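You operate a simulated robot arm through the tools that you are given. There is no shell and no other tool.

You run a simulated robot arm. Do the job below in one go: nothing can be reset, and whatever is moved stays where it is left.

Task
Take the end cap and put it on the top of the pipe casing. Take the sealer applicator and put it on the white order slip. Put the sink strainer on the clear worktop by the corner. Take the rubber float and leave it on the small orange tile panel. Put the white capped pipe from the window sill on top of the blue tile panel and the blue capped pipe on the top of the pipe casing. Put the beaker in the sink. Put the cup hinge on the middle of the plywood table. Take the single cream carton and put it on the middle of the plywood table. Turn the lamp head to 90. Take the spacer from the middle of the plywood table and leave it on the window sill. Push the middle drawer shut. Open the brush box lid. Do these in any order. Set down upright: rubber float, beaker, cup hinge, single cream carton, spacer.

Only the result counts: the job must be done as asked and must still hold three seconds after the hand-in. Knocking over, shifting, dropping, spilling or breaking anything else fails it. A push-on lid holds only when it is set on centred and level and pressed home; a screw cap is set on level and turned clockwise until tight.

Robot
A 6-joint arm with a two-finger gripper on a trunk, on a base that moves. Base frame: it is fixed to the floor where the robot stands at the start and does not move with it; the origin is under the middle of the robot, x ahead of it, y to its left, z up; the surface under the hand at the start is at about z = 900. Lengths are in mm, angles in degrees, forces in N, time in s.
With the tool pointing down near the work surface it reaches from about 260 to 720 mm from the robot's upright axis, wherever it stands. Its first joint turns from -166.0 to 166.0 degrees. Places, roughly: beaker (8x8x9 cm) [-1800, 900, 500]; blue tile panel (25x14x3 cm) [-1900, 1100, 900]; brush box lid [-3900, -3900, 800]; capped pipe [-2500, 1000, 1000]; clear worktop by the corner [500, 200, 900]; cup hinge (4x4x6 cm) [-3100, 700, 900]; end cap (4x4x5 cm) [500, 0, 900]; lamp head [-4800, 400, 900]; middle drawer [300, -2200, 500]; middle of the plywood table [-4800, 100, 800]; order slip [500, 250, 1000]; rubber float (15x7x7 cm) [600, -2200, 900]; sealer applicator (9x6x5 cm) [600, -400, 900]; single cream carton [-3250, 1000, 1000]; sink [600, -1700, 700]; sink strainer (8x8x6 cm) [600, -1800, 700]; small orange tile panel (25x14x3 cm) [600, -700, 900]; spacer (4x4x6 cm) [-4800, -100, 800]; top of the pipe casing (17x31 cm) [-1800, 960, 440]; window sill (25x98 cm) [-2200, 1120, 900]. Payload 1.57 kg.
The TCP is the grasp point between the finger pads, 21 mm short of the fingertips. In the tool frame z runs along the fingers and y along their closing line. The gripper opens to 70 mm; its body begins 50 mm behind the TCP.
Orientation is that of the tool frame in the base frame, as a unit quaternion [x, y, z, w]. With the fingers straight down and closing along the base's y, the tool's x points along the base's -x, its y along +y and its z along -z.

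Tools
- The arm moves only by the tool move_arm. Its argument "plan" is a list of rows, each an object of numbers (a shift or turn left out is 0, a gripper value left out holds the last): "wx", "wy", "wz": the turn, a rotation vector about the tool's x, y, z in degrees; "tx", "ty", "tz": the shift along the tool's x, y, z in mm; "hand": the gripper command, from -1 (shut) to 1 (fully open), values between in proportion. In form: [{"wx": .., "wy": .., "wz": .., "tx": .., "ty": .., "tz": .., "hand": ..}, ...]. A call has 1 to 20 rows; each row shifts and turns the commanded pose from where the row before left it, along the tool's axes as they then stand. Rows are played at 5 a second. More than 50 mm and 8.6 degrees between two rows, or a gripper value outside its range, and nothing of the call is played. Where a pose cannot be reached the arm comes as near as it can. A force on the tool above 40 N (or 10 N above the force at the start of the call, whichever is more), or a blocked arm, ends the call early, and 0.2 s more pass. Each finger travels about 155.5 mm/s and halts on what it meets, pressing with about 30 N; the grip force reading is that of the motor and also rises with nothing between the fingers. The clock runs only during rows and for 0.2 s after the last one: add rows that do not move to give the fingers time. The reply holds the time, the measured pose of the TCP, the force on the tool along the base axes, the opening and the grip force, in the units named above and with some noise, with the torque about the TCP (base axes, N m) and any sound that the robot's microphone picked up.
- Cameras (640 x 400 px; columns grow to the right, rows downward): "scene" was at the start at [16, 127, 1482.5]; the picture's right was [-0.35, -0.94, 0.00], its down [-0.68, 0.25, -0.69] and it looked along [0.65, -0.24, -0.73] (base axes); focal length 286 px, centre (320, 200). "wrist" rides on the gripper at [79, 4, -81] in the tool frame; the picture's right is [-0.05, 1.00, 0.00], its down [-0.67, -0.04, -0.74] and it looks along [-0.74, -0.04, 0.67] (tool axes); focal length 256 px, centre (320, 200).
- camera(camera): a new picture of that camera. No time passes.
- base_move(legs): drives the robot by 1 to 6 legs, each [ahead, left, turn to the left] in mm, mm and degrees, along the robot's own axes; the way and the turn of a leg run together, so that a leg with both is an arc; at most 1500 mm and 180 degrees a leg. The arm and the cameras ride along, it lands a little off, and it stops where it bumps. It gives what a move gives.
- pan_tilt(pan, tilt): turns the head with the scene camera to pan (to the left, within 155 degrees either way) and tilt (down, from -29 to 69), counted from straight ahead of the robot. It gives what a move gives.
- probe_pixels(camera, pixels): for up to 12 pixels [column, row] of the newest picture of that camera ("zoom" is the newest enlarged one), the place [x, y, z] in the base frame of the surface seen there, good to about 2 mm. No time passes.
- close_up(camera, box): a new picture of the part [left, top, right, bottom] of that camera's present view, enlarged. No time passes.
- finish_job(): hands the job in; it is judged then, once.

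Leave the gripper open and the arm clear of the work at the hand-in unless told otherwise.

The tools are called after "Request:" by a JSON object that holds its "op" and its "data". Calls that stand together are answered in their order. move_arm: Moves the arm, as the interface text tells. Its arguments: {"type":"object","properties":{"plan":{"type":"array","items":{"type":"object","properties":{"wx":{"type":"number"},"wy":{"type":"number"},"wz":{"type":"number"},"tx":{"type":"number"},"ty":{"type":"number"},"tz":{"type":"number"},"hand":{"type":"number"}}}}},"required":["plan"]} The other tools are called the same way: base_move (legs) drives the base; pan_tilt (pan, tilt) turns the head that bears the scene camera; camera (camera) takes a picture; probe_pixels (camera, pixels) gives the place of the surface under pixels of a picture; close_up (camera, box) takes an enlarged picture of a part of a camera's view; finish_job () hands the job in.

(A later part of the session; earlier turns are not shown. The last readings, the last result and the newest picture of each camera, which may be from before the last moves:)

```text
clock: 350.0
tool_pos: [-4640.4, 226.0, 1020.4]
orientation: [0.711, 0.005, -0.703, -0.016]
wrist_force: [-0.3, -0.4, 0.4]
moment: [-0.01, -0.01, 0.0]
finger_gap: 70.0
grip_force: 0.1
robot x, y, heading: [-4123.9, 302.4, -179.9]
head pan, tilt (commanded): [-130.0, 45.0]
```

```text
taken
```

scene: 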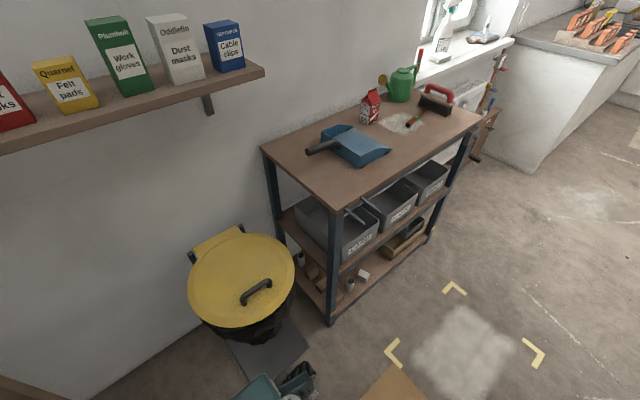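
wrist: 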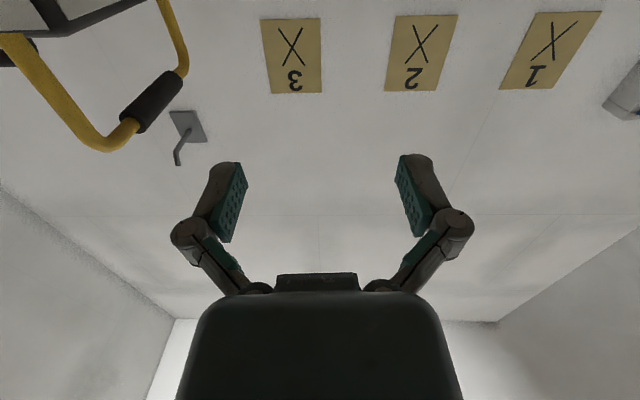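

Request:
{"op": "probe_pixels", "data": {"camera": "scene", "pixels": [[292, 270], [250, 325], [215, 320], [285, 330], [295, 370], [262, 388], [240, 340], [225, 245]]}}

```text
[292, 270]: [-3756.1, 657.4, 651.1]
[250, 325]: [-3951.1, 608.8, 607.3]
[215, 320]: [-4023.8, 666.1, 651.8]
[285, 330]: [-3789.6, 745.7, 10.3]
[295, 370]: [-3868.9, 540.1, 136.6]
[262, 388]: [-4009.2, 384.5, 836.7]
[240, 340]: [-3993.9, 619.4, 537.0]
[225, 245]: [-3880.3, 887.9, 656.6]
```

The bin lid starts at y≈600; my wheels reach y≈540, so backing straight with a 50 mm left shift is safe.

Request:
{"op": "base_move", "data": {"legs": [[-130, 50, 0]]}}

Request:
{"op": "move_arm", "data": {"plan": [{"tz": 40}, {"tz": 40}, {"tz": 40}, {"tz": 10}, {}]}}

Request:
{"op": "pan_tilt", "data": {"pan": -10, "tilt": 35}}

Request:
{"op": "camera", "data": {"camera": "scene"}}

```text
clock: 351.4
tool_pos: [-4514.0, 179.5, 1021.3]
orientation: [0.711, 0.005, -0.703, -0.015]
wrist_force: [-0.3, 0.1, 0.2]
moment: [0.02, -0.01, 0.0]
finger_gap: 70.1
grip_force: 0.1
robot x, y, heading: [-3993.2, 254.3, -180.2]
head pan, tilt (commanded): [-130.0, 45.0]
```

```text
clock: 352.6
tool_pos: [-4640.5, 164.1, 1022.7]
orientation: [0.711, 0.002, -0.703, -0.018]
wrist_force: [0.2, -0.2, 0.8]
moment: [0.0, -0.03, 0.02]
finger_gap: 70.0
grip_force: 0.1
out of reach, approached as far as the arm can: row 2, 3
robot x, y, heading: [-3996.0, 255.2, -180.0]
head pan, tilt (commanded): [-130.0, 45.0]
```

```text
clock: 354.6
tool_pos: [-4641.1, 163.1, 1023.3]
orientation: [0.711, 0.002, -0.703, -0.018]
wrist_force: [0.0, -0.9, 0.4]
moment: [0.0, 0.02, 0.01]
finger_gap: 69.9
grip_force: 0.1
robot x, y, heading: [-3991.3, 251.6, -180.1]
head pan, tilt (commanded): [-10.0, 35.0]
```

```text
taken
```

scene: 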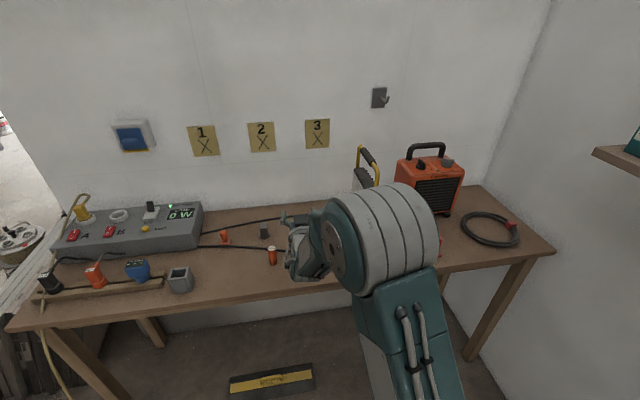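

The arm blocks my view of the lamp. I'll pitch the hand back and swing it left to look at the dial properly.

Request:
{"op": "move_arm", "data": {"plan": [{"wy": 7.5}, {"wy": 7.5}, {"wy": 7.5}, {"wy": 7.5}, {"wy": 7.5}, {"wy": 7.5}, {"ty": 40}, {"ty": 40}, {"ty": 40}, {"ty": 40}, {"ty": 40}, {"ty": 40}, {"ty": 40}, {"ty": 40}, {}]}}

Request:
{"op": "pan_tilt", "data": {"pan": -18, "tilt": 32}}

Request:
{"op": "camera", "data": {"camera": "scene"}}

```text
clock: 357.8
tool_pos: [-4655.8, -147.9, 1007.1]
orientation: [0.906, -0.007, -0.422, -0.03]
wrist_force: [-0.7, 0.0, -0.8]
moment: [0.0, 0.01, 0.01]
finger_gap: 70.1
grip_force: 0.0
out of reach, approached as far as the arm can: row 6
robot x, y, heading: [-3996.7, 255.3, -179.9]
head pan, tilt (commanded): [-10.0, 35.0]
```

```text
clock: 358.4
tool_pos: [-4655.5, -148.0, 1006.5]
orientation: [0.906, -0.008, -0.422, -0.032]
wrist_force: [-0.9, -0.2, -0.4]
moment: [0.0, 0.02, -0.01]
finger_gap: 70.2
grip_force: 0.1
robot x, y, heading: [-3992.3, 250.7, -180.0]
head pan, tilt (commanded): [-18.0, 32.0]
```

```text
taken
```

scene: 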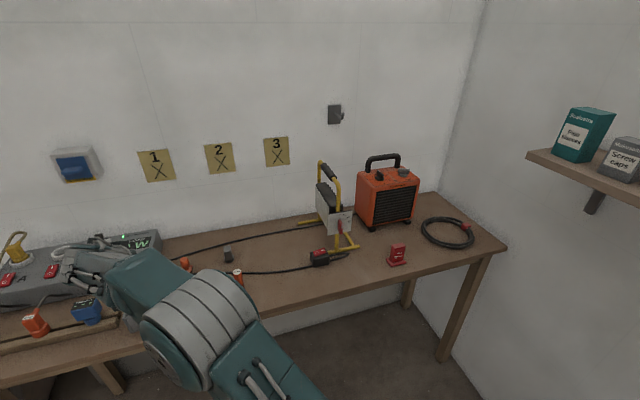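

Now zoom on the lamp.

Request:
{"op": "close_up", "data": {"camera": "scene", "box": [300, 150, 380, 260]}}

Request:
{"op": "close_up", "data": {"camera": "scene", "box": [325, 200, 365, 245]}}

```text
3.64 times, centred on (340, 205) of scene
```

zoom: 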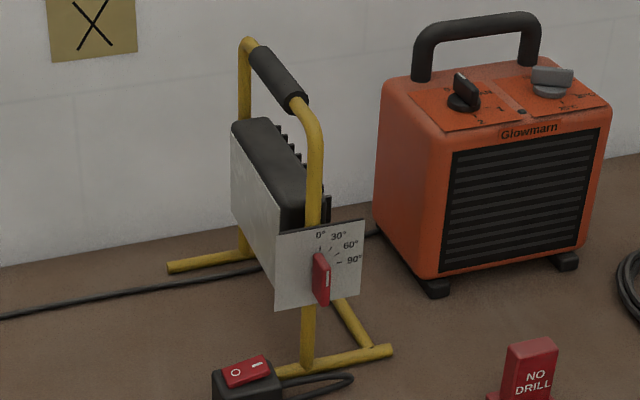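

```text
8.89 times, centred on (345, 222) of scene
```

zoom: 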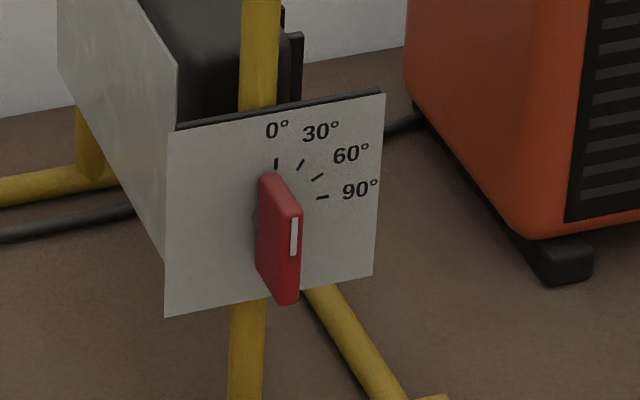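

Clear view: bar knob with white pointer stripe up (0°); pivot where ticks converge. Probing.

Request:
{"op": "probe_pixels", "data": {"camera": "zoom", "pixels": [[291, 255], [291, 215], [291, 295], [268, 230], [268, 185], [276, 163], [322, 197], [230, 200], [175, 140], [380, 100], [170, 310], [370, 270]]}}

```text
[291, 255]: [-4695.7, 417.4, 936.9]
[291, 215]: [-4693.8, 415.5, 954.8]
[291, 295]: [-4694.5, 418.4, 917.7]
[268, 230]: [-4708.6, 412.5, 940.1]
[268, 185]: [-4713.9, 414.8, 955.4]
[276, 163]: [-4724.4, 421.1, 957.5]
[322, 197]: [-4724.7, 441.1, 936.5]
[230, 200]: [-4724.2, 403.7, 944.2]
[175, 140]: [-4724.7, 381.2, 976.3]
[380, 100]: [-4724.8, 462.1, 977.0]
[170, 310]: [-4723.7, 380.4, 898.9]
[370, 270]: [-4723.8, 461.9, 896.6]
```

Knob: centre ≈(y 419, z 937), front face x≈−4695, 41 mm long, plate at x=−4724. From here (≈700 mm ahead) the horizontal pose should be reachable. Moving the hand across to y≈395 first.

Request:
{"op": "move_arm", "data": {"plan": [{"ty": -39}, {"ty": -39}, {"ty": -39}, {"ty": -39}, {"ty": -39}, {"ty": -39}, {"ty": -39}, {"ty": -39}, {"ty": -39}, {"ty": -39}, {"ty": -39}, {"ty": -39}, {"ty": -39}, {"ty": -39}, {}]}}

Request:
{"op": "move_arm", "data": {"plan": [{"wy": -7}, {"wy": -7}, {"wy": -7}, {"wy": -7}, {"wy": -7}, {"wy": -5}, {}]}}

Request:
{"op": "camera", "data": {"camera": "wrist"}}

```text
clock: 361.6
tool_pos: [-4635.0, 400.3, 1032.8]
orientation: [0.906, -0.006, -0.422, -0.029]
wrist_force: [-0.1, 0.6, 0.4]
moment: [0.03, 0.01, 0.02]
finger_gap: 69.9
grip_force: 0.0
robot x, y, heading: [-3995.2, 251.8, -180.0]
head pan, tilt (commanded): [-18.0, 32.0]
```

```text
clock: 363.2
tool_pos: [-4634.0, 396.8, 1032.6]
orientation: [0.728, 0.003, -0.685, -0.023]
wrist_force: [0.6, 0.2, -0.7]
moment: [0.0, 0.02, -0.05]
finger_gap: 69.9
grip_force: 0.0
out of reach, approached as far as the arm can: row 1, 2
robot x, y, heading: [-3992.8, 250.3, -179.9]
head pan, tilt (commanded): [-18.0, 32.0]
```

```text
taken
```

wrist: 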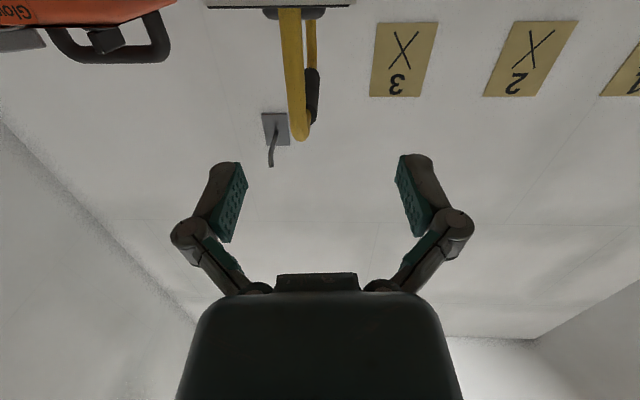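

Nearly horizontal. Squaring the orientation, then lowering to z≈937 in front of the knob.

Request:
{"op": "move_arm", "data": {"plan": [{"wx": -1.7, "wy": -3.4, "wz": 2.1}, {"tx": 24, "ty": -5.5, "tz": 2}, {"tx": 24, "ty": -5.5, "tz": 2}, {"tx": 24, "ty": -5.5, "tz": 2}, {"tx": 23.6, "ty": -5.5, "tz": 2}, {}, {}]}}

Request:
{"op": "camera", "data": {"camera": "wrist"}}

Request:
{"op": "close_up", "data": {"camera": "wrist", "box": [240, 40, 400, 200]}}

```text
clock: 364.8
tool_pos: [-4640.8, 418.2, 936.4]
orientation: [0.708, 0.002, -0.706, 0.001]
wrist_force: [-0.5, 0.2, -1.0]
moment: [-0.02, 0.01, 0.0]
finger_gap: 70.2
grip_force: 0.1
robot x, y, heading: [-3994.4, 255.3, -179.9]
head pan, tilt (commanded): [-18.0, 32.0]
```

```text
taken
```

wrist: 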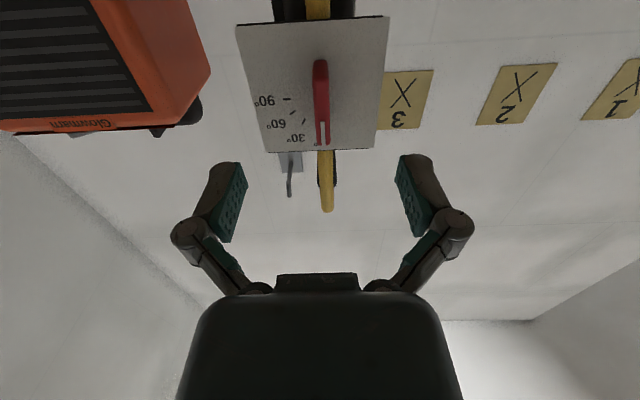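

```text
2.50 times, centred on (320, 120) of wrist
```

zoom: 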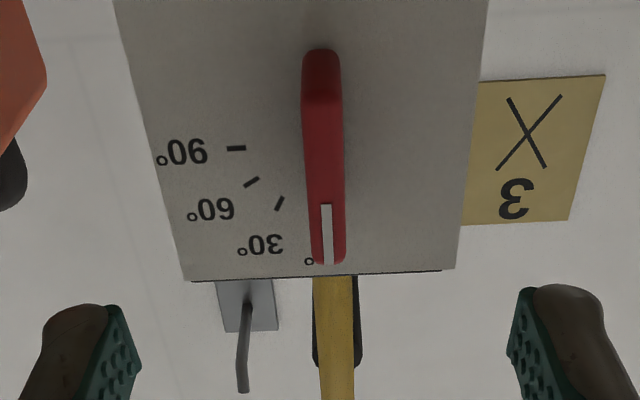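

The knob is centred ahead (u≈321). Probing its edges and the tick marks from here.

Request:
{"op": "probe_pixels", "data": {"camera": "zoom", "pixels": [[322, 150], [308, 170], [340, 170], [322, 110], [328, 260], [322, 70], [236, 148], [280, 203], [252, 182], [200, 60], [450, 260]]}}

```text
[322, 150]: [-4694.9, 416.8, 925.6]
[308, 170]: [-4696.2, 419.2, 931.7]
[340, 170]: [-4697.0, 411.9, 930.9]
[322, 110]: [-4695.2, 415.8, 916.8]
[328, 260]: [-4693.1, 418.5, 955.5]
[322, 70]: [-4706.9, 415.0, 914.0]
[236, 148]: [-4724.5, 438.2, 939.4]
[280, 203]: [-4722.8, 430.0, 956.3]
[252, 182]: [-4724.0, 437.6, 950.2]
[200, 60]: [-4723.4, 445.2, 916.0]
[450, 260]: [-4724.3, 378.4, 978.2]
```

Reducing opening to 35 mm and advancing 57 mm so the knob is between the pads.

Request:
{"op": "move_arm", "data": {"plan": [{"hand": 0}, {}, {"tz": 20}, {"tz": 20}, {"tz": 12}, {"tz": 5}, {}]}}

Request:
{"op": "camera", "data": {"camera": "wrist"}}

```text
clock: 366.4
tool_pos: [-4699.0, 418.5, 936.1]
orientation: [0.708, 0.001, -0.706, 0.0]
wrist_force: [0.3, -0.5, 0.6]
moment: [0.02, 0.05, 0.02]
finger_gap: 34.8
grip_force: 0.1
robot x, y, heading: [-3993.7, 255.8, -180.0]
head pan, tilt (commanded): [-18.0, 32.0]
```

```text
taken
```

wrist: 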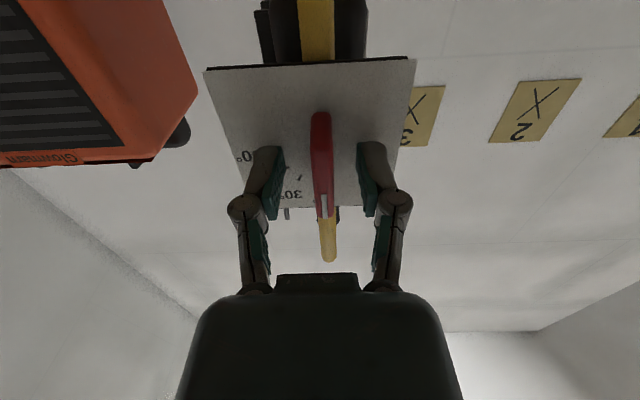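

The knob is between the fingers. Closing.

Request:
{"op": "move_arm", "data": {"plan": [{"hand": -1}, {}, {}, {}]}}

Request:
{"op": "close_up", "data": {"camera": "wrist", "box": [200, 40, 440, 280]}}

Request:
{"op": "close_up", "data": {"camera": "scene", "box": [280, 140, 400, 270]}}

```text
clock: 367.4
tool_pos: [-4699.3, 417.2, 935.3]
orientation: [0.709, 0.002, -0.706, 0.001]
wrist_force: [4.2, -2.5, -0.3]
moment: [-0.05, 0.0, 0.05]
finger_gap: 9.0
grip_force: 29.8
robot x, y, heading: [-3990.0, 254.9, -179.9]
head pan, tilt (commanded): [-18.0, 32.0]
```

```text
1.67 times, centred on (320, 160) of wrist
```

zoom: 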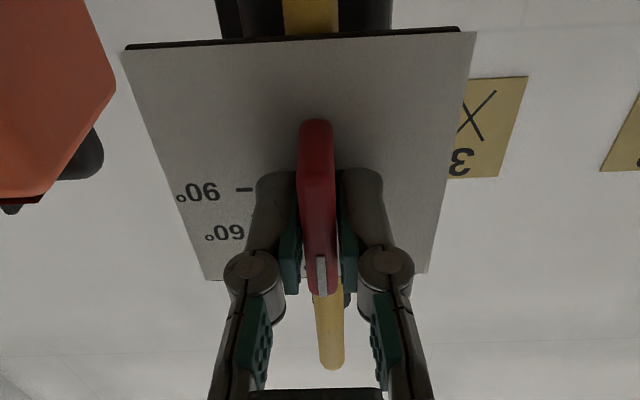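

```text
3.08 times, centred on (340, 205) of scene
```

zoom: 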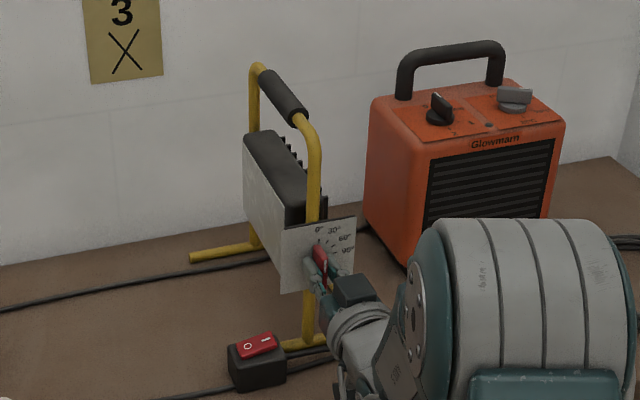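

Gripped at 9 mm. Twisting clockwise in small steps, watching force.

Request:
{"op": "move_arm", "data": {"plan": [{"wz": 4}, {"wz": 5}, {"wz": 6}, {}]}}

Request:
{"op": "close_up", "data": {"camera": "scene", "box": [280, 140, 400, 270]}}

```text
clock: 368.4
tool_pos: [-4700.2, 417.7, 935.9]
orientation: [0.703, -0.092, -0.7, 0.093]
wrist_force: [-0.8, -0.1, 0.0]
moment: [-0.04, 0.4, -0.13]
finger_gap: 8.9
grip_force: 30.5
robot x, y, heading: [-3991.6, 255.4, -179.9]
head pan, tilt (commanded): [-18.0, 32.0]
```

```text
3.08 times, centred on (340, 205) of scene
```

zoom: 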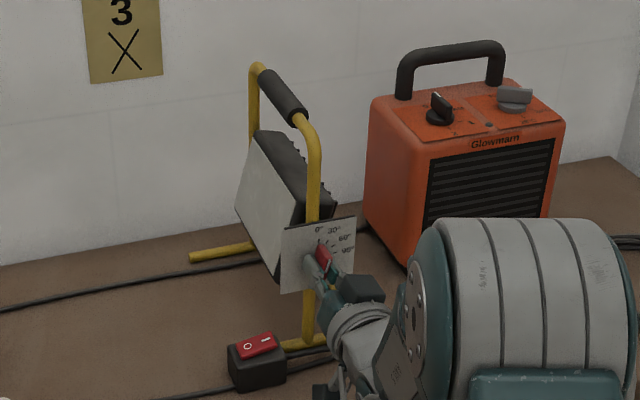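

The lamp head turns with the knob. Continuing 60° more.

Request:
{"op": "move_arm", "data": {"plan": [{"wz": 7.5}, {"wz": 7.5}, {"wz": 7.5}, {"wz": 7.5}, {"wz": 7.5}, {"wz": 7.5}, {"wz": 7.5}, {"wz": 7.5}, {}]}}

Request:
{"op": "close_up", "data": {"camera": "scene", "box": [280, 140, 400, 270]}}

Request:
{"op": "camera", "data": {"camera": "wrist"}}

```text
clock: 370.4
tool_pos: [-4698.8, 417.4, 936.3]
orientation: [0.562, -0.431, -0.559, 0.431]
wrist_force: [-2.9, -0.5, 0.1]
moment: [-0.01, -0.23, 0.06]
finger_gap: 9.0
grip_force: 30.1
robot x, y, heading: [-3992.6, 255.4, -180.1]
head pan, tilt (commanded): [-18.0, 32.0]
```

```text
3.08 times, centred on (340, 205) of scene
```

zoom: 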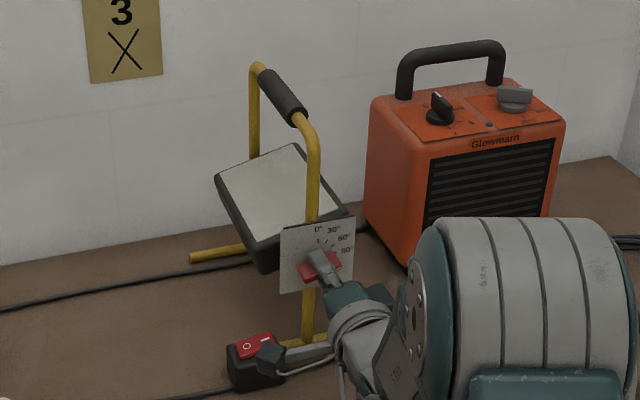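

```text
taken
```

wrist: 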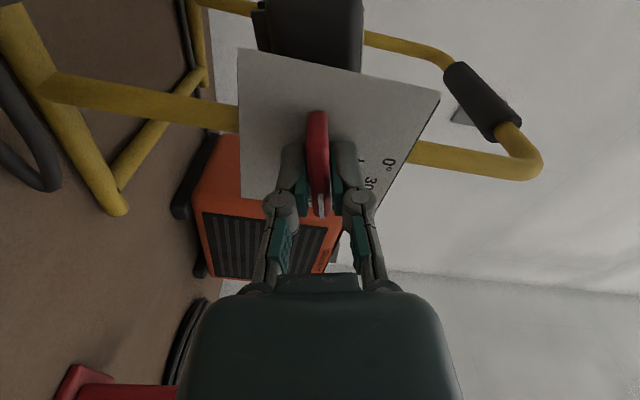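

75° so far. Turning the last 15°.

Request:
{"op": "move_arm", "data": {"plan": [{"wz": 5}, {"wz": 5}, {"wz": 5}, {}, {}]}}

Request:
{"op": "close_up", "data": {"camera": "scene", "box": [280, 140, 400, 270]}}

Request:
{"op": "camera", "data": {"camera": "wrist"}}

```text
clock: 371.6
tool_pos: [-4699.2, 417.9, 936.0]
orientation: [0.502, -0.5, -0.498, 0.5]
wrist_force: [-3.0, -0.1, 0.7]
moment: [0.02, -0.14, 0.14]
finger_gap: 8.8
grip_force: 30.5
robot x, y, heading: [-3997.6, 256.1, -180.1]
head pan, tilt (commanded): [-18.0, 32.0]
```

```text
3.08 times, centred on (340, 205) of scene
```

zoom: 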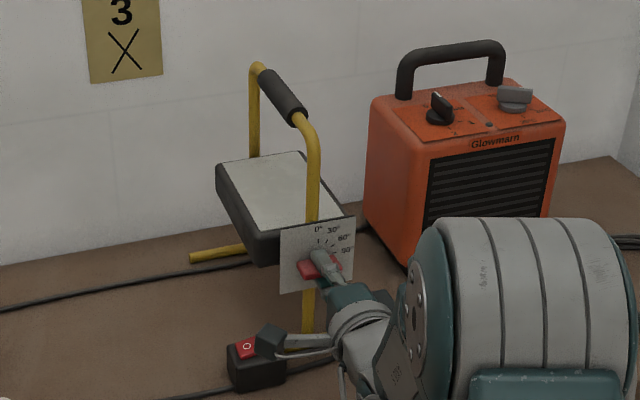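

```text
taken
```

wrist: 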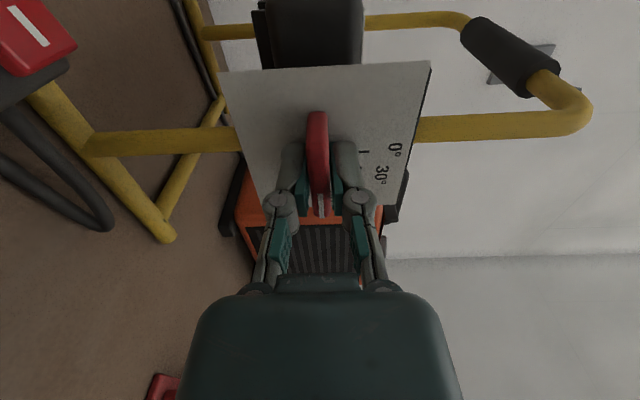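

Lamp head horizontal, knob at 90°. Opening and withdrawing straight back, then checking the pointer.

Request:
{"op": "move_arm", "data": {"plan": [{"hand": -0.2}, {"hand": 0}, {}, {"tz": -15}, {"tz": -30}, {"tz": -40}, {}]}}

Request:
{"op": "close_up", "data": {"camera": "wrist", "box": [200, 20, 440, 220]}}

Request:
{"op": "close_up", "data": {"camera": "scene", "box": [300, 150, 400, 260]}}

```text
clock: 373.2
tool_pos: [-4611.9, 417.9, 938.1]
orientation: [0.502, -0.5, -0.498, 0.499]
wrist_force: [0.0, -1.0, 0.0]
moment: [-0.05, -0.01, -0.03]
finger_gap: 35.1
grip_force: 0.0
robot x, y, heading: [-3996.2, 255.7, -180.0]
head pan, tilt (commanded): [-18.0, 32.0]
```

```text
2.00 times, centred on (320, 120) of wrist
```

zoom: 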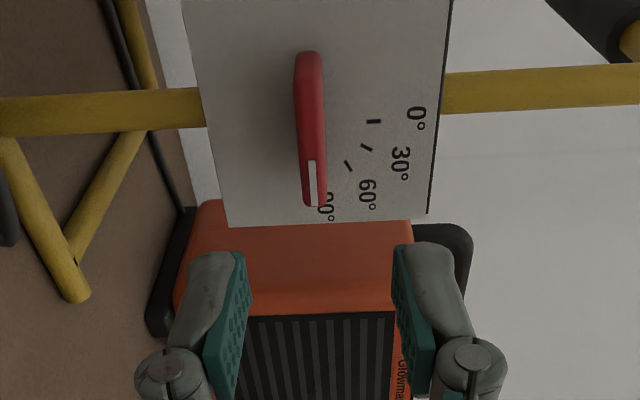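

```text
3.64 times, centred on (350, 205) of scene
```

zoom: 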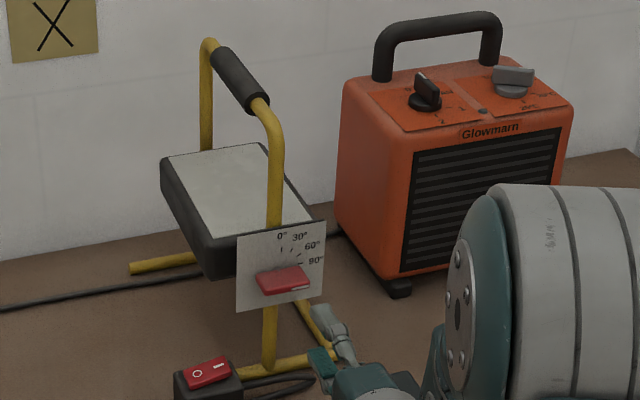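

Measuring the knob's angle with probes at its two ends.

Request:
{"op": "probe_pixels", "data": {"camera": "scene", "pixels": [[322, 226]]}}

Request:
{"op": "close_up", "data": {"camera": "wrist", "box": [260, 20, 380, 140]}}

Request:
{"op": "probe_pixels", "data": {"camera": "zoom", "pixels": [[288, 70], [288, 110], [290, 150], [292, 200], [295, 250], [297, 300], [270, 150], [305, 150], [275, 250], [312, 250]]}}

```text
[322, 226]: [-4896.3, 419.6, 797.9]
```

```text
3.33 times, centred on (320, 80) of wrist
```

zoom: 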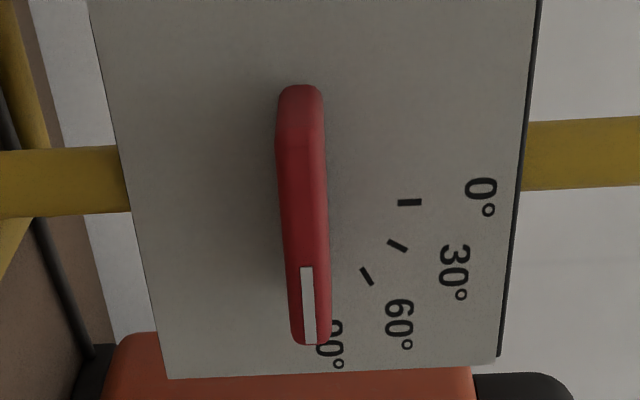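

```text
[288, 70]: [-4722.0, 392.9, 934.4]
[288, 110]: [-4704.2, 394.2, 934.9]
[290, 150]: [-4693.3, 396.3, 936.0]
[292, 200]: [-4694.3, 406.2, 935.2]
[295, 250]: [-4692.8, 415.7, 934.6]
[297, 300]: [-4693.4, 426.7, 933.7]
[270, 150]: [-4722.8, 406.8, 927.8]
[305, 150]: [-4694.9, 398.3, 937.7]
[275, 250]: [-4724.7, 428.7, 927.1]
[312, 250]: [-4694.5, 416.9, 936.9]
```

Request:
{"op": "probe_pixels", "data": {"camera": "zoom", "pixels": [[301, 145], [303, 170], [305, 210], [308, 250], [309, 290], [311, 325], [408, 203], [366, 276]]}}

```text
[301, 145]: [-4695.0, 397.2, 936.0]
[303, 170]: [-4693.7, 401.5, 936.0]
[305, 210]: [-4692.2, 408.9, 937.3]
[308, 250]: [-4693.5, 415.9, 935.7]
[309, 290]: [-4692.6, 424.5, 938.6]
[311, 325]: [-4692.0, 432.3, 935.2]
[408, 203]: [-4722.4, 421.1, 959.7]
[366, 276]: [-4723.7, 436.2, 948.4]
```

The knob is level at 90°. Returning the hand to neutral: −90° roll, then pitch back to vertical and up.

Request:
{"op": "move_arm", "data": {"plan": [{"wz": -8.182}, {"wz": -8.182}, {"wz": -8.182}, {"wz": -8.182}, {"wz": -8.182}, {"wz": -8.182}, {"wz": -8.182}, {"wz": -8.182}, {"wz": -8.182}, {"wz": -8.182}, {"wz": -8.18}, {"tx": -40}, {"tx": -40}, {}]}}

Request:
{"op": "move_arm", "data": {"plan": [{"wy": 7.5}, {"wy": 7.5}, {"wy": 7.5}, {"wy": 7.5}, {"wy": 7.5}, {"wy": 7.5}, {"wy": 7.5}, {"wy": 7.5}, {"wy": 7.5}, {"wy": 7.5}, {"wy": 7.5}, {"wy": 7.5}, {}]}}

```text
clock: 376.2
tool_pos: [-4612.7, 417.7, 1017.2]
orientation: [0.709, 0.001, -0.705, 0.001]
wrist_force: [-0.1, 0.5, -0.1]
moment: [0.0, 0.0, -0.01]
finger_gap: 35.0
grip_force: 0.0
robot x, y, heading: [-3994.1, 251.9, -180.1]
head pan, tilt (commanded): [-18.0, 32.0]
```

```text
clock: 379.0
tool_pos: [-4614.1, 418.0, 1016.4]
orientation: [1.0, 0.001, 0.001, -0.001]
wrist_force: [0.3, -0.3, 0.1]
moment: [-0.02, -0.02, 0.0]
finger_gap: 34.9
grip_force: 0.2
robot x, y, heading: [-3992.0, 252.5, -179.7]
head pan, tilt (commanded): [-18.0, 32.0]
```

Vertical again. Raise and retract the hand, then move the base forward 210, left 300 for the spacer.

Request:
{"op": "move_arm", "data": {"plan": [{"tz": -40, "hand": 1}, {"tz": -40}, {"tx": 35, "ty": 35}, {"tx": 35, "ty": 35}, {"tx": 35, "ty": 35}, {"tx": 35, "ty": 35}, {"ty": 26}, {}]}}

Request:
{"op": "base_move", "data": {"legs": [[210, 300, 0]]}}

Request:
{"op": "camera", "data": {"camera": "wrist"}}

```text
clock: 380.8
tool_pos: [-4472.8, 251.8, 1097.6]
orientation: [1.0, 0.001, 0.002, 0.0]
wrist_force: [1.6, 0.0, -0.1]
moment: [-0.04, 0.0, -0.03]
finger_gap: 69.9
grip_force: 0.2
robot x, y, heading: [-3994.6, 252.6, -180.0]
head pan, tilt (commanded): [-18.0, 32.0]
```

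```text
clock: 383.2
tool_pos: [-4684.1, -44.2, 1097.4]
orientation: [1.0, 0.002, 0.002, 0.001]
wrist_force: [-0.5, 0.2, 1.5]
moment: [0.04, -0.02, 0.0]
finger_gap: 70.1
grip_force: 0.1
robot x, y, heading: [-4204.6, -41.4, -180.1]
head pan, tilt (commanded): [-18.0, 32.0]
```

```text
taken
```

wrist: 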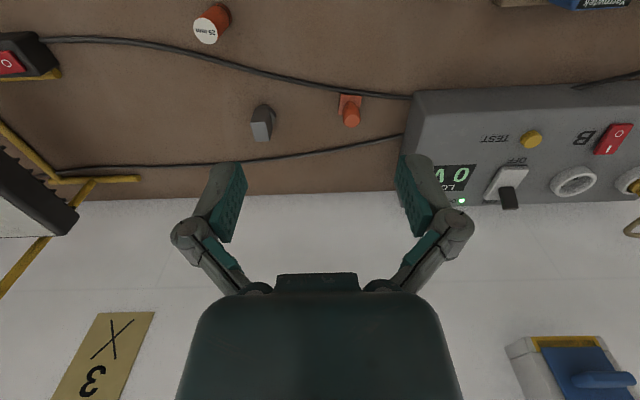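

Request:
{"op": "close_up", "data": {"camera": "wrist", "box": [300, 60, 420, 160]}}

Request:
{"op": "probe_pixels", "data": {"camera": "zoom", "pixels": [[275, 240], [245, 235], [305, 235], [270, 190], [215, 150], [320, 145], [265, 270], [270, 160], [590, 150], [230, 180], [310, 190]]}}

```text
4.00 times, centred on (360, 110) of wrist
```

zoom: 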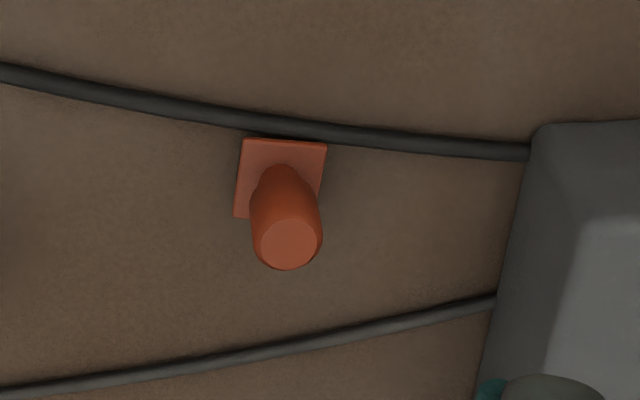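

```text
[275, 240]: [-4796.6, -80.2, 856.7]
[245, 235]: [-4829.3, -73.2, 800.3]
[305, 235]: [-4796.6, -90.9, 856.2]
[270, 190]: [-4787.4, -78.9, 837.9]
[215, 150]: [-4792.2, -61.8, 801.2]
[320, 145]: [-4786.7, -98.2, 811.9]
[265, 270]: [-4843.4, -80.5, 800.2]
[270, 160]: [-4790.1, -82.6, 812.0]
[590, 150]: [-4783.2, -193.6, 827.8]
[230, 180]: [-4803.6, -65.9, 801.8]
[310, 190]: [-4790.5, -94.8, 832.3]
```

Request:
{"op": "probe_pixels", "data": {"camera": "zoom", "pixels": [[287, 222], [287, 243], [287, 264], [262, 243], [314, 243], [253, 225], [320, 228], [240, 210], [325, 160]]}}

```text
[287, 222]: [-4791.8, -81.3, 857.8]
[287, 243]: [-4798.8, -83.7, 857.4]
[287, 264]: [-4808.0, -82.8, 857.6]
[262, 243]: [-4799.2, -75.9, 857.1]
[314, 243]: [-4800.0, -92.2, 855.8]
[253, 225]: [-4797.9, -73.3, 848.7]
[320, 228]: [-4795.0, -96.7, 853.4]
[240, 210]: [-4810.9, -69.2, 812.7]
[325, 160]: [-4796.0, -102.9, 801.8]
```

Spacer axis ≈(−4800,−84), top 857.5, foot top 812. Moving above it and descending to z≈960 for a check.

Request:
{"op": "move_arm", "data": {"plan": [{"tx": -38.7, "ty": 13.3}, {"tx": -38.7, "ty": 13.3}, {"tx": -38.6, "ty": 13.3}, {"tz": 40}, {"tz": 40}, {"tz": 40}, {"tz": 20}, {}, {}]}}

Request:
{"op": "camera", "data": {"camera": "wrist"}}

```text
clock: 385.2
tool_pos: [-4799.0, -84.8, 955.7]
orientation: [1.0, 0.003, 0.002, -0.002]
wrist_force: [0.1, 0.6, 0.0]
moment: [0.0, 0.01, 0.03]
finger_gap: 70.2
grip_force: 0.0
robot x, y, heading: [-4203.5, -44.8, -179.6]
head pan, tilt (commanded): [-18.0, 32.0]
```

```text
taken
```

wrist: 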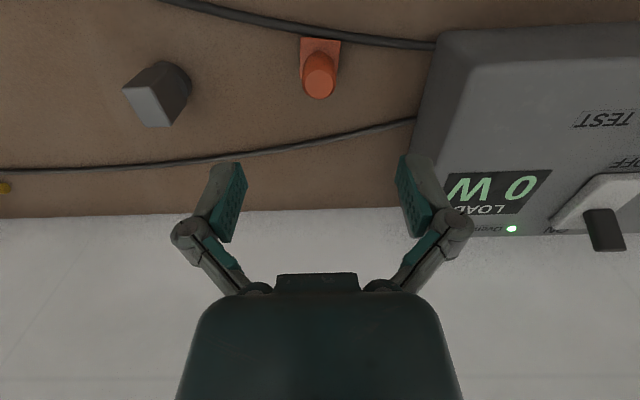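

Centred. Narrowing to 46 mm for clearance from the power box, descending to z≈842, closing.

Request:
{"op": "move_arm", "data": {"plan": [{"hand": 0.3}, {"tz": 40}, {"tz": 40}, {"tz": 25}, {"tz": 9}, {}, {"hand": -1}, {}, {}, {}]}}

Request:
{"op": "camera", "data": {"camera": "wrist"}}

```text
clock: 387.4
tool_pos: [-4798.8, -87.0, 841.8]
orientation: [1.0, 0.002, 0.002, -0.001]
wrist_force: [-1.0, 0.0, 1.9]
moment: [0.0, 0.02, -0.01]
finger_gap: 21.8
grip_force: 30.3
robot x, y, heading: [-4204.8, -44.7, -179.8]
head pan, tilt (commanded): [-18.0, 32.0]
```

```text
taken
```

wrist: 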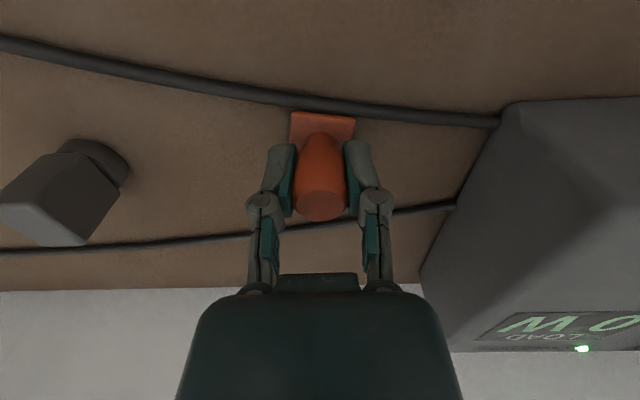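

Gripped (21.8 mm). Lift 260 mm and retract, then drive: left 285, back 1130, turn right 90°, slide right 965, forward.

Request:
{"op": "move_arm", "data": {"plan": [{"tz": -20}, {"tz": -40}, {"tz": -40}, {"tz": -40}, {"tz": -40}, {"tz": -40}, {"tz": -40}, {"tx": 40}, {"tx": 40}, {"tx": 40}, {}]}}

Request:
{"op": "base_move", "data": {"legs": [[0, 285, 0], [-1130, 0, 0], [0, 0, -90], [0, -960, 0]]}}

Request:
{"op": "pan_tilt", "data": {"pan": 0, "tilt": 40}}

Request:
{"op": "camera", "data": {"camera": "scene"}}

```text
clock: 389.8
tool_pos: [-4678.3, -87.1, 1102.5]
orientation: [1.0, 0.003, 0.002, -0.001]
wrist_force: [0.0, 0.6, -0.5]
moment: [0.01, 0.0, 0.02]
finger_gap: 21.8
grip_force: 30.0
robot x, y, heading: [-4204.0, -44.1, -179.7]
head pan, tilt (commanded): [-18.0, 32.0]
```

```text
clock: 405.4
tool_pos: [-2185.1, 174.5, 1102.5]
orientation: [0.718, -0.696, 0.002, 0.0]
wrist_force: [0.4, -1.2, -0.7]
moment: [-0.02, 0.03, -0.01]
finger_gap: 22.0
grip_force: 30.2
robot x, y, heading: [-2127.1, -299.0, 91.7]
head pan, tilt (commanded): [-18.0, 32.0]
```

```text
clock: 406.2
tool_pos: [-2185.1, 173.9, 1101.4]
orientation: [0.718, -0.696, 0.002, 0.001]
wrist_force: [-0.6, -0.2, -0.6]
moment: [-0.04, -0.04, -0.01]
finger_gap: 21.6
grip_force: 30.6
robot x, y, heading: [-2127.4, -294.0, 91.5]
head pan, tilt (commanded): [0.0, 40.0]
```

```text
taken
```

scene: 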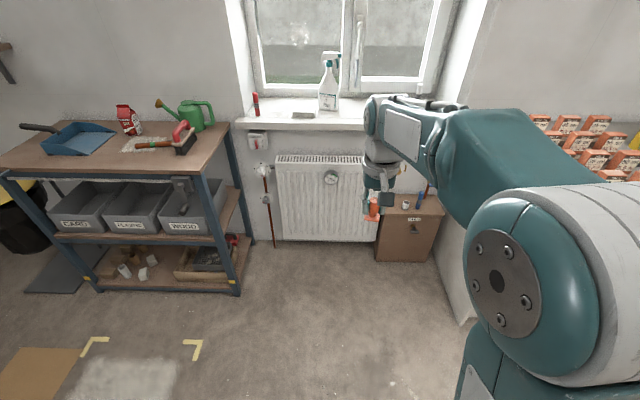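

Driving forward 830 mm with a heading correction.

Request:
{"op": "base_move", "data": {"legs": [[0, 0, -1.6], [820, 0, 0]]}}

Request:
{"op": "pan_tilt", "data": {"pan": 5, "tilt": 45}}

Request:
{"op": "camera", "data": {"camera": "scene"}}

Request:
{"op": "camera", "data": {"camera": "wrist"}}

```text
clock: 411.0
tool_pos: [-2161.1, 999.0, 1101.3]
orientation: [-0.703, 0.712, -0.002, -0.001]
wrist_force: [0.8, 0.1, -0.1]
moment: [-0.03, 0.01, -0.03]
finger_gap: 21.9
grip_force: 29.6
robot x, y, heading: [-2127.2, 524.7, 89.3]
head pan, tilt (commanded): [0.0, 40.0]
```

```text
clock: 411.6
tool_pos: [-2160.6, 999.9, 1102.8]
orientation: [-0.702, 0.712, -0.002, -0.001]
wrist_force: [0.8, 0.2, -1.3]
moment: [0.03, 0.0, 0.01]
finger_gap: 21.9
grip_force: 30.0
robot x, y, heading: [-2123.7, 522.9, 89.2]
head pan, tilt (commanded): [5.0, 45.0]
```

```text
taken
```

scene: 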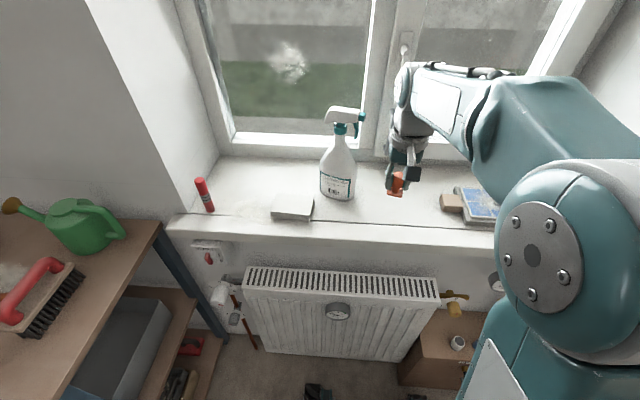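

```text
taken
```

wrist: 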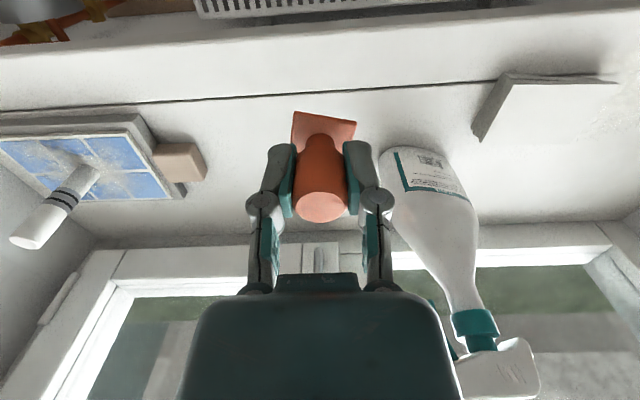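

Checking whether the spacer is still upright in the grip.

Request:
{"op": "close_up", "data": {"camera": "wrist", "box": [260, 90, 380, 240]}}

Request:
{"op": "close_up", "data": {"camera": "scene", "box": [370, 120, 450, 210]}}

```text
2.67 times, centred on (320, 165) of wrist
```

zoom: 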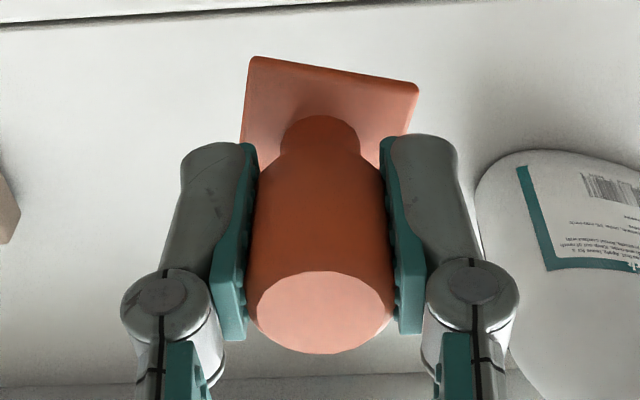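

```text
4.44 times, centred on (410, 165) of scene
```

zoom: 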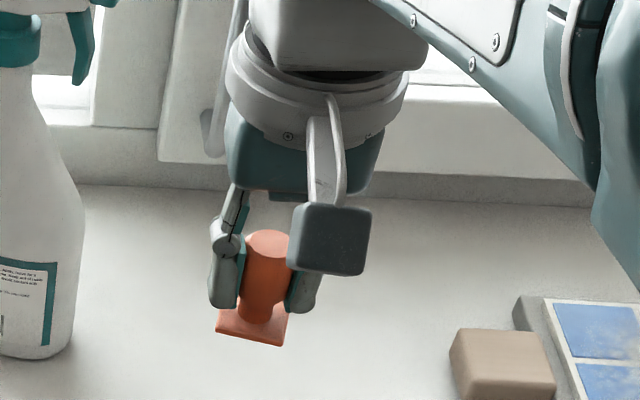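

Upright (only a little yaw). Moving over (−2110,1090) and lowering; contact expected at z≈941.

Request:
{"op": "move_arm", "data": {"plan": [{"tx": -30.2, "ty": -16.2}, {"tx": -30.2, "ty": -16.2}, {"tx": -30.2, "ty": -16.2}, {"tz": 40}, {"tz": 40}, {"tz": 40}, {"tz": 20}, {"tz": 12}, {}, {}]}}

Request:
{"op": "camera", "data": {"camera": "wrist"}}

```text
clock: 413.9
tool_pos: [-2111.4, 1088.3, 950.5]
orientation: [-0.703, 0.712, -0.002, -0.002]
wrist_force: [-0.6, -0.7, -0.6]
moment: [-0.01, 0.0, -0.01]
finger_gap: 21.8
grip_force: 29.8
robot x, y, heading: [-2123.8, 523.5, 89.2]
head pan, tilt (commanded): [5.0, 45.0]
```

```text
taken
```

wrist: 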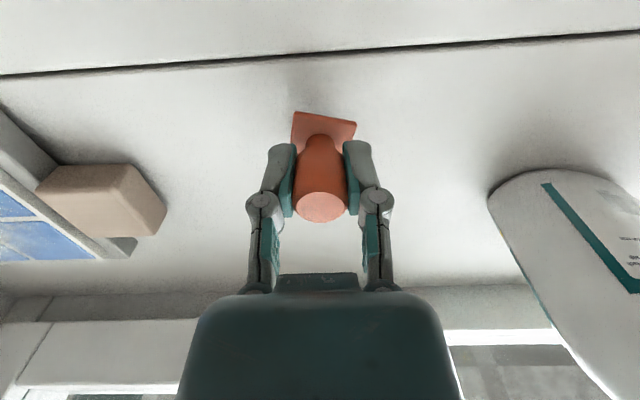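

Request:
{"op": "move_arm", "data": {"plan": [{"tz": 4}, {"tz": 2}, {"tz": 1.5}, {}, {}]}}

```text
clock: 415.1
tool_pos: [-2110.9, 1089.0, 942.5]
orientation: [-0.703, 0.711, -0.001, -0.001]
wrist_force: [0.4, 0.3, 0.9]
moment: [0.04, 0.01, 0.02]
finger_gap: 21.7
grip_force: 30.2
robot x, y, heading: [-2121.3, 529.7, 89.4]
head pan, tilt (commanded): [5.0, 45.0]
```

Request:
{"op": "move_arm", "data": {"plan": [{"tz": 1}, {"tz": 1}, {}, {}]}}

```text
clock: 416.1
tool_pos: [-2110.1, 1089.8, 941.6]
orientation: [-0.702, 0.712, -0.001, 0.0]
wrist_force: [-1.2, -1.4, 12.0]
moment: [-0.05, 0.02, 0.0]
finger_gap: 22.0
grip_force: 29.4
robot x, y, heading: [-2124.6, 527.2, 89.2]
head pan, tilt (commanded): [5.0, 45.0]
```

Contact (12 N). Opening gently and rising.

Request:
{"op": "move_arm", "data": {"plan": [{"hand": -0.2}, {"hand": 0.3}, {"hand": 0.6}, {}, {"tz": -20}, {"tz": -40}, {"tz": -40}, {"tz": -40}, {}]}}

Request:
{"op": "camera", "data": {"camera": "wrist"}}

Request:
{"op": "camera", "data": {"camera": "scene"}}

```text
clock: 418.1
tool_pos: [-2109.6, 1089.6, 1082.1]
orientation: [-0.703, 0.712, -0.001, -0.001]
wrist_force: [0.3, 0.4, -1.5]
moment: [0.01, -0.02, 0.0]
finger_gap: 55.8
grip_force: 0.1
robot x, y, heading: [-2126.4, 525.0, 89.1]
head pan, tilt (commanded): [5.0, 45.0]
```

```text
taken
```

wrist: 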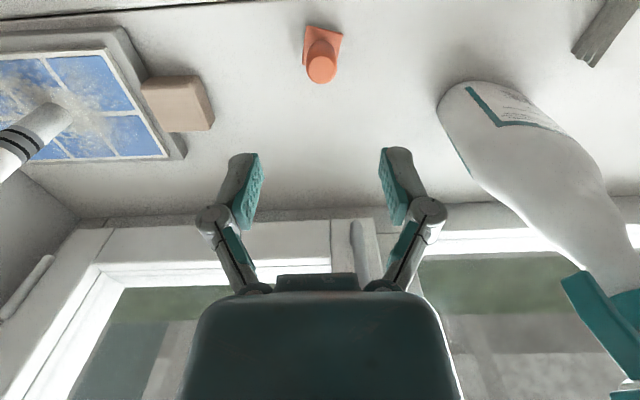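

```text
taken
```

scene: 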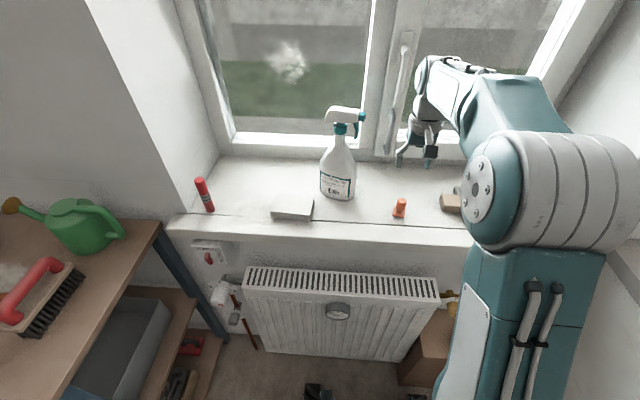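

Spacer placed on the sill. Next the cream carton: retract, drive to about (−3085,280).

Request:
{"op": "move_arm", "data": {"plan": [{"tx": 40}, {"tx": 40}, {"tx": 40}, {"tx": 40}, {"tx": 40}, {}]}}

Request:
{"op": "base_move", "data": {"legs": [[-330, 0, 0.8], [0, 960, 0], [70, 0, 0]]}}

Request:
{"op": "pan_tilt", "data": {"pan": 5, "tilt": 45}}

Request:
{"op": "camera", "data": {"camera": "scene"}}

Request:
{"op": "camera", "data": {"camera": "wrist"}}

```text
clock: 419.4
tool_pos: [-2114.8, 886.3, 1080.2]
orientation: [-0.702, 0.712, -0.001, 0.0]
wrist_force: [-0.2, -0.2, -0.4]
moment: [0.03, 0.01, -0.01]
finger_gap: 55.8
grip_force: 0.1
robot x, y, heading: [-2120.2, 525.5, 89.4]
head pan, tilt (commanded): [5.0, 45.0]
```

```text
clock: 426.9
tool_pos: [-3090.8, 620.7, 1082.8]
orientation: [0.711, -0.703, 0.001, 0.0]
wrist_force: [-0.6, -0.1, 0.4]
moment: [-0.01, 0.0, -0.01]
finger_gap: 56.0
grip_force: 0.3
robot x, y, heading: [-3091.8, 261.6, 90.7]
head pan, tilt (commanded): [5.0, 45.0]
```

```text
clock: 427.5
tool_pos: [-3091.1, 622.0, 1080.8]
orientation: [0.711, -0.703, 0.002, 0.0]
wrist_force: [-0.1, -0.1, 0.5]
moment: [0.0, 0.06, 0.01]
finger_gap: 56.1
grip_force: 0.0
robot x, y, heading: [-3090.1, 261.9, 90.8]
head pan, tilt (commanded): [5.0, 45.0]
```

```text
taken
```

scene: 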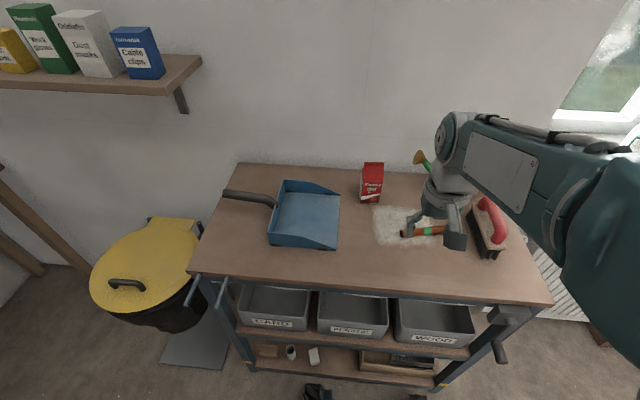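

```text
taken
```

wrist: 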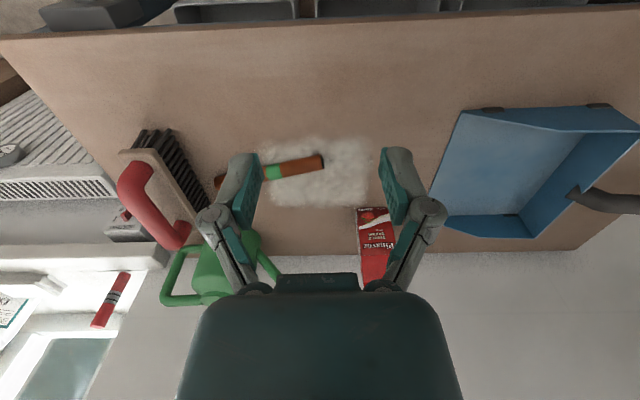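

Zooming on the carton in the scene view and probing.

Request:
{"op": "close_up", "data": {"camera": "scene", "box": [340, 145, 410, 215]}}

Request:
{"op": "probe_pixels", "data": {"camera": "zoom", "pixels": [[225, 110], [370, 110], [295, 110], [230, 170], [370, 170], [300, 170], [300, 250], [220, 230], [380, 250], [375, 210], [300, 150], [300, 350]]}}

```text
5.71 times, centred on (375, 180) of scene
```

zoom: 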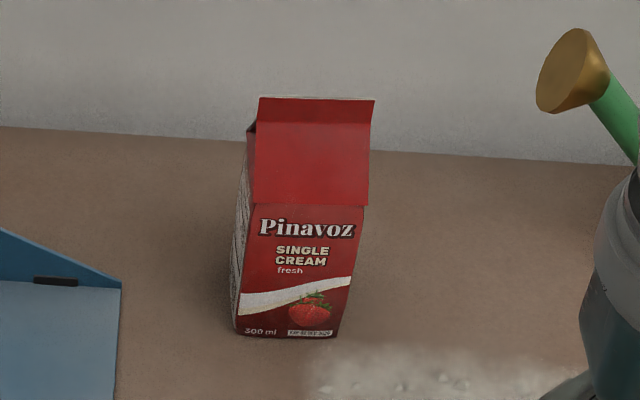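

```text
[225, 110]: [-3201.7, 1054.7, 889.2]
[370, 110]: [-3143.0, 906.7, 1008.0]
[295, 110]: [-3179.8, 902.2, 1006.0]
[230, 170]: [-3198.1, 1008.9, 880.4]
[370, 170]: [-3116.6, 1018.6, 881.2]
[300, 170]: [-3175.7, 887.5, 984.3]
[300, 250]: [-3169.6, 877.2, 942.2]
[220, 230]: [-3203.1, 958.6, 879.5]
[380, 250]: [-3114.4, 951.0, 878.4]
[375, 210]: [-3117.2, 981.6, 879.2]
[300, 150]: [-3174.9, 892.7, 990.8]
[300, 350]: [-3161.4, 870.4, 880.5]
```

Request:
{"op": "probe_pixels", "data": {"camera": "zoom", "pixels": [[255, 270], [345, 260], [250, 310], [335, 310], [243, 240], [240, 200], [265, 104], [370, 104], [258, 200], [362, 200], [238, 320]]}}

```text
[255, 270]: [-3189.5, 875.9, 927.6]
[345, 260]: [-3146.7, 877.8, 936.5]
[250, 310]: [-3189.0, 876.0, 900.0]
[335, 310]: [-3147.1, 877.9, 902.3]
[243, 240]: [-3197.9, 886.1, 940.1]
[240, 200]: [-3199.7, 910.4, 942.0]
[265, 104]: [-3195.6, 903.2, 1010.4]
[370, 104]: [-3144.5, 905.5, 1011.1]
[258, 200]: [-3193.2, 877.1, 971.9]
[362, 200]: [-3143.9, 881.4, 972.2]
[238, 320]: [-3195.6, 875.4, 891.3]
```

Carton: faces x −3199…−3142, front y 876, ridge y≈904.5 top z 1011. I'll align yaw (−1.9°) and move above it.

Request:
{"op": "move_arm", "data": {"plan": [{"wz": -1.9, "hand": 1}, {"tx": -35.7, "ty": 8.4}, {"tx": -35.7, "ty": 8.4}, {"tx": -35.7, "ty": 8.4}, {"tx": -35.7, "ty": 8.4}, {"tx": -35.7, "ty": 8.4}, {"tx": -35.7, "ty": 8.4}, {"tx": -35.7, "ty": 8.4}, {"tx": -35.7, "ty": 8.2}, {}, {}]}}

Request:
{"op": "camera", "data": {"camera": "wrist"}}

```text
clock: 429.9
tool_pos: [-3171.8, 904.6, 1079.2]
orientation: [0.723, -0.691, 0.002, 0.0]
wrist_force: [-0.3, -0.1, -0.5]
moment: [0.01, 0.0, 0.03]
finger_gap: 70.1
grip_force: 0.1
robot x, y, heading: [-3094.7, 257.8, 90.7]
head pan, tilt (commanded): [5.0, 45.0]
```

```text
taken
```

wrist: 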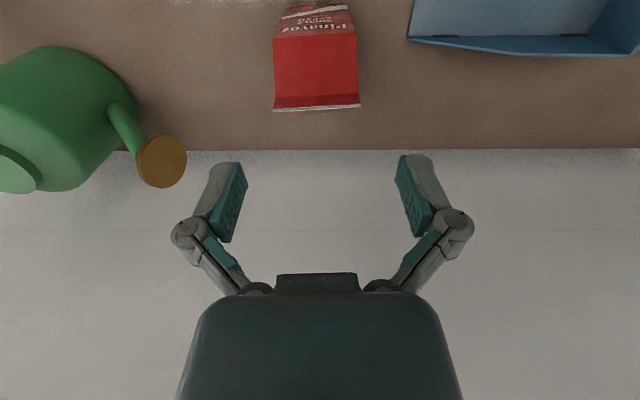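

Request:
{"op": "probe_pixels", "data": {"camera": "wrist", "pixels": [[160, 160], [140, 145], [185, 150], [275, 105], [358, 102], [280, 60], [352, 60], [408, 40]]}}

```text
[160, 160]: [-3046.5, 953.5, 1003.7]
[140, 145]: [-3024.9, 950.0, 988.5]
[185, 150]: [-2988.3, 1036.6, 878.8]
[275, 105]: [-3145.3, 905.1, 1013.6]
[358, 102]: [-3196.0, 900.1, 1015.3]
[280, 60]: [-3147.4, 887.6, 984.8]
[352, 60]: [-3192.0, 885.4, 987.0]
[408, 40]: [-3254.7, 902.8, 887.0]
```

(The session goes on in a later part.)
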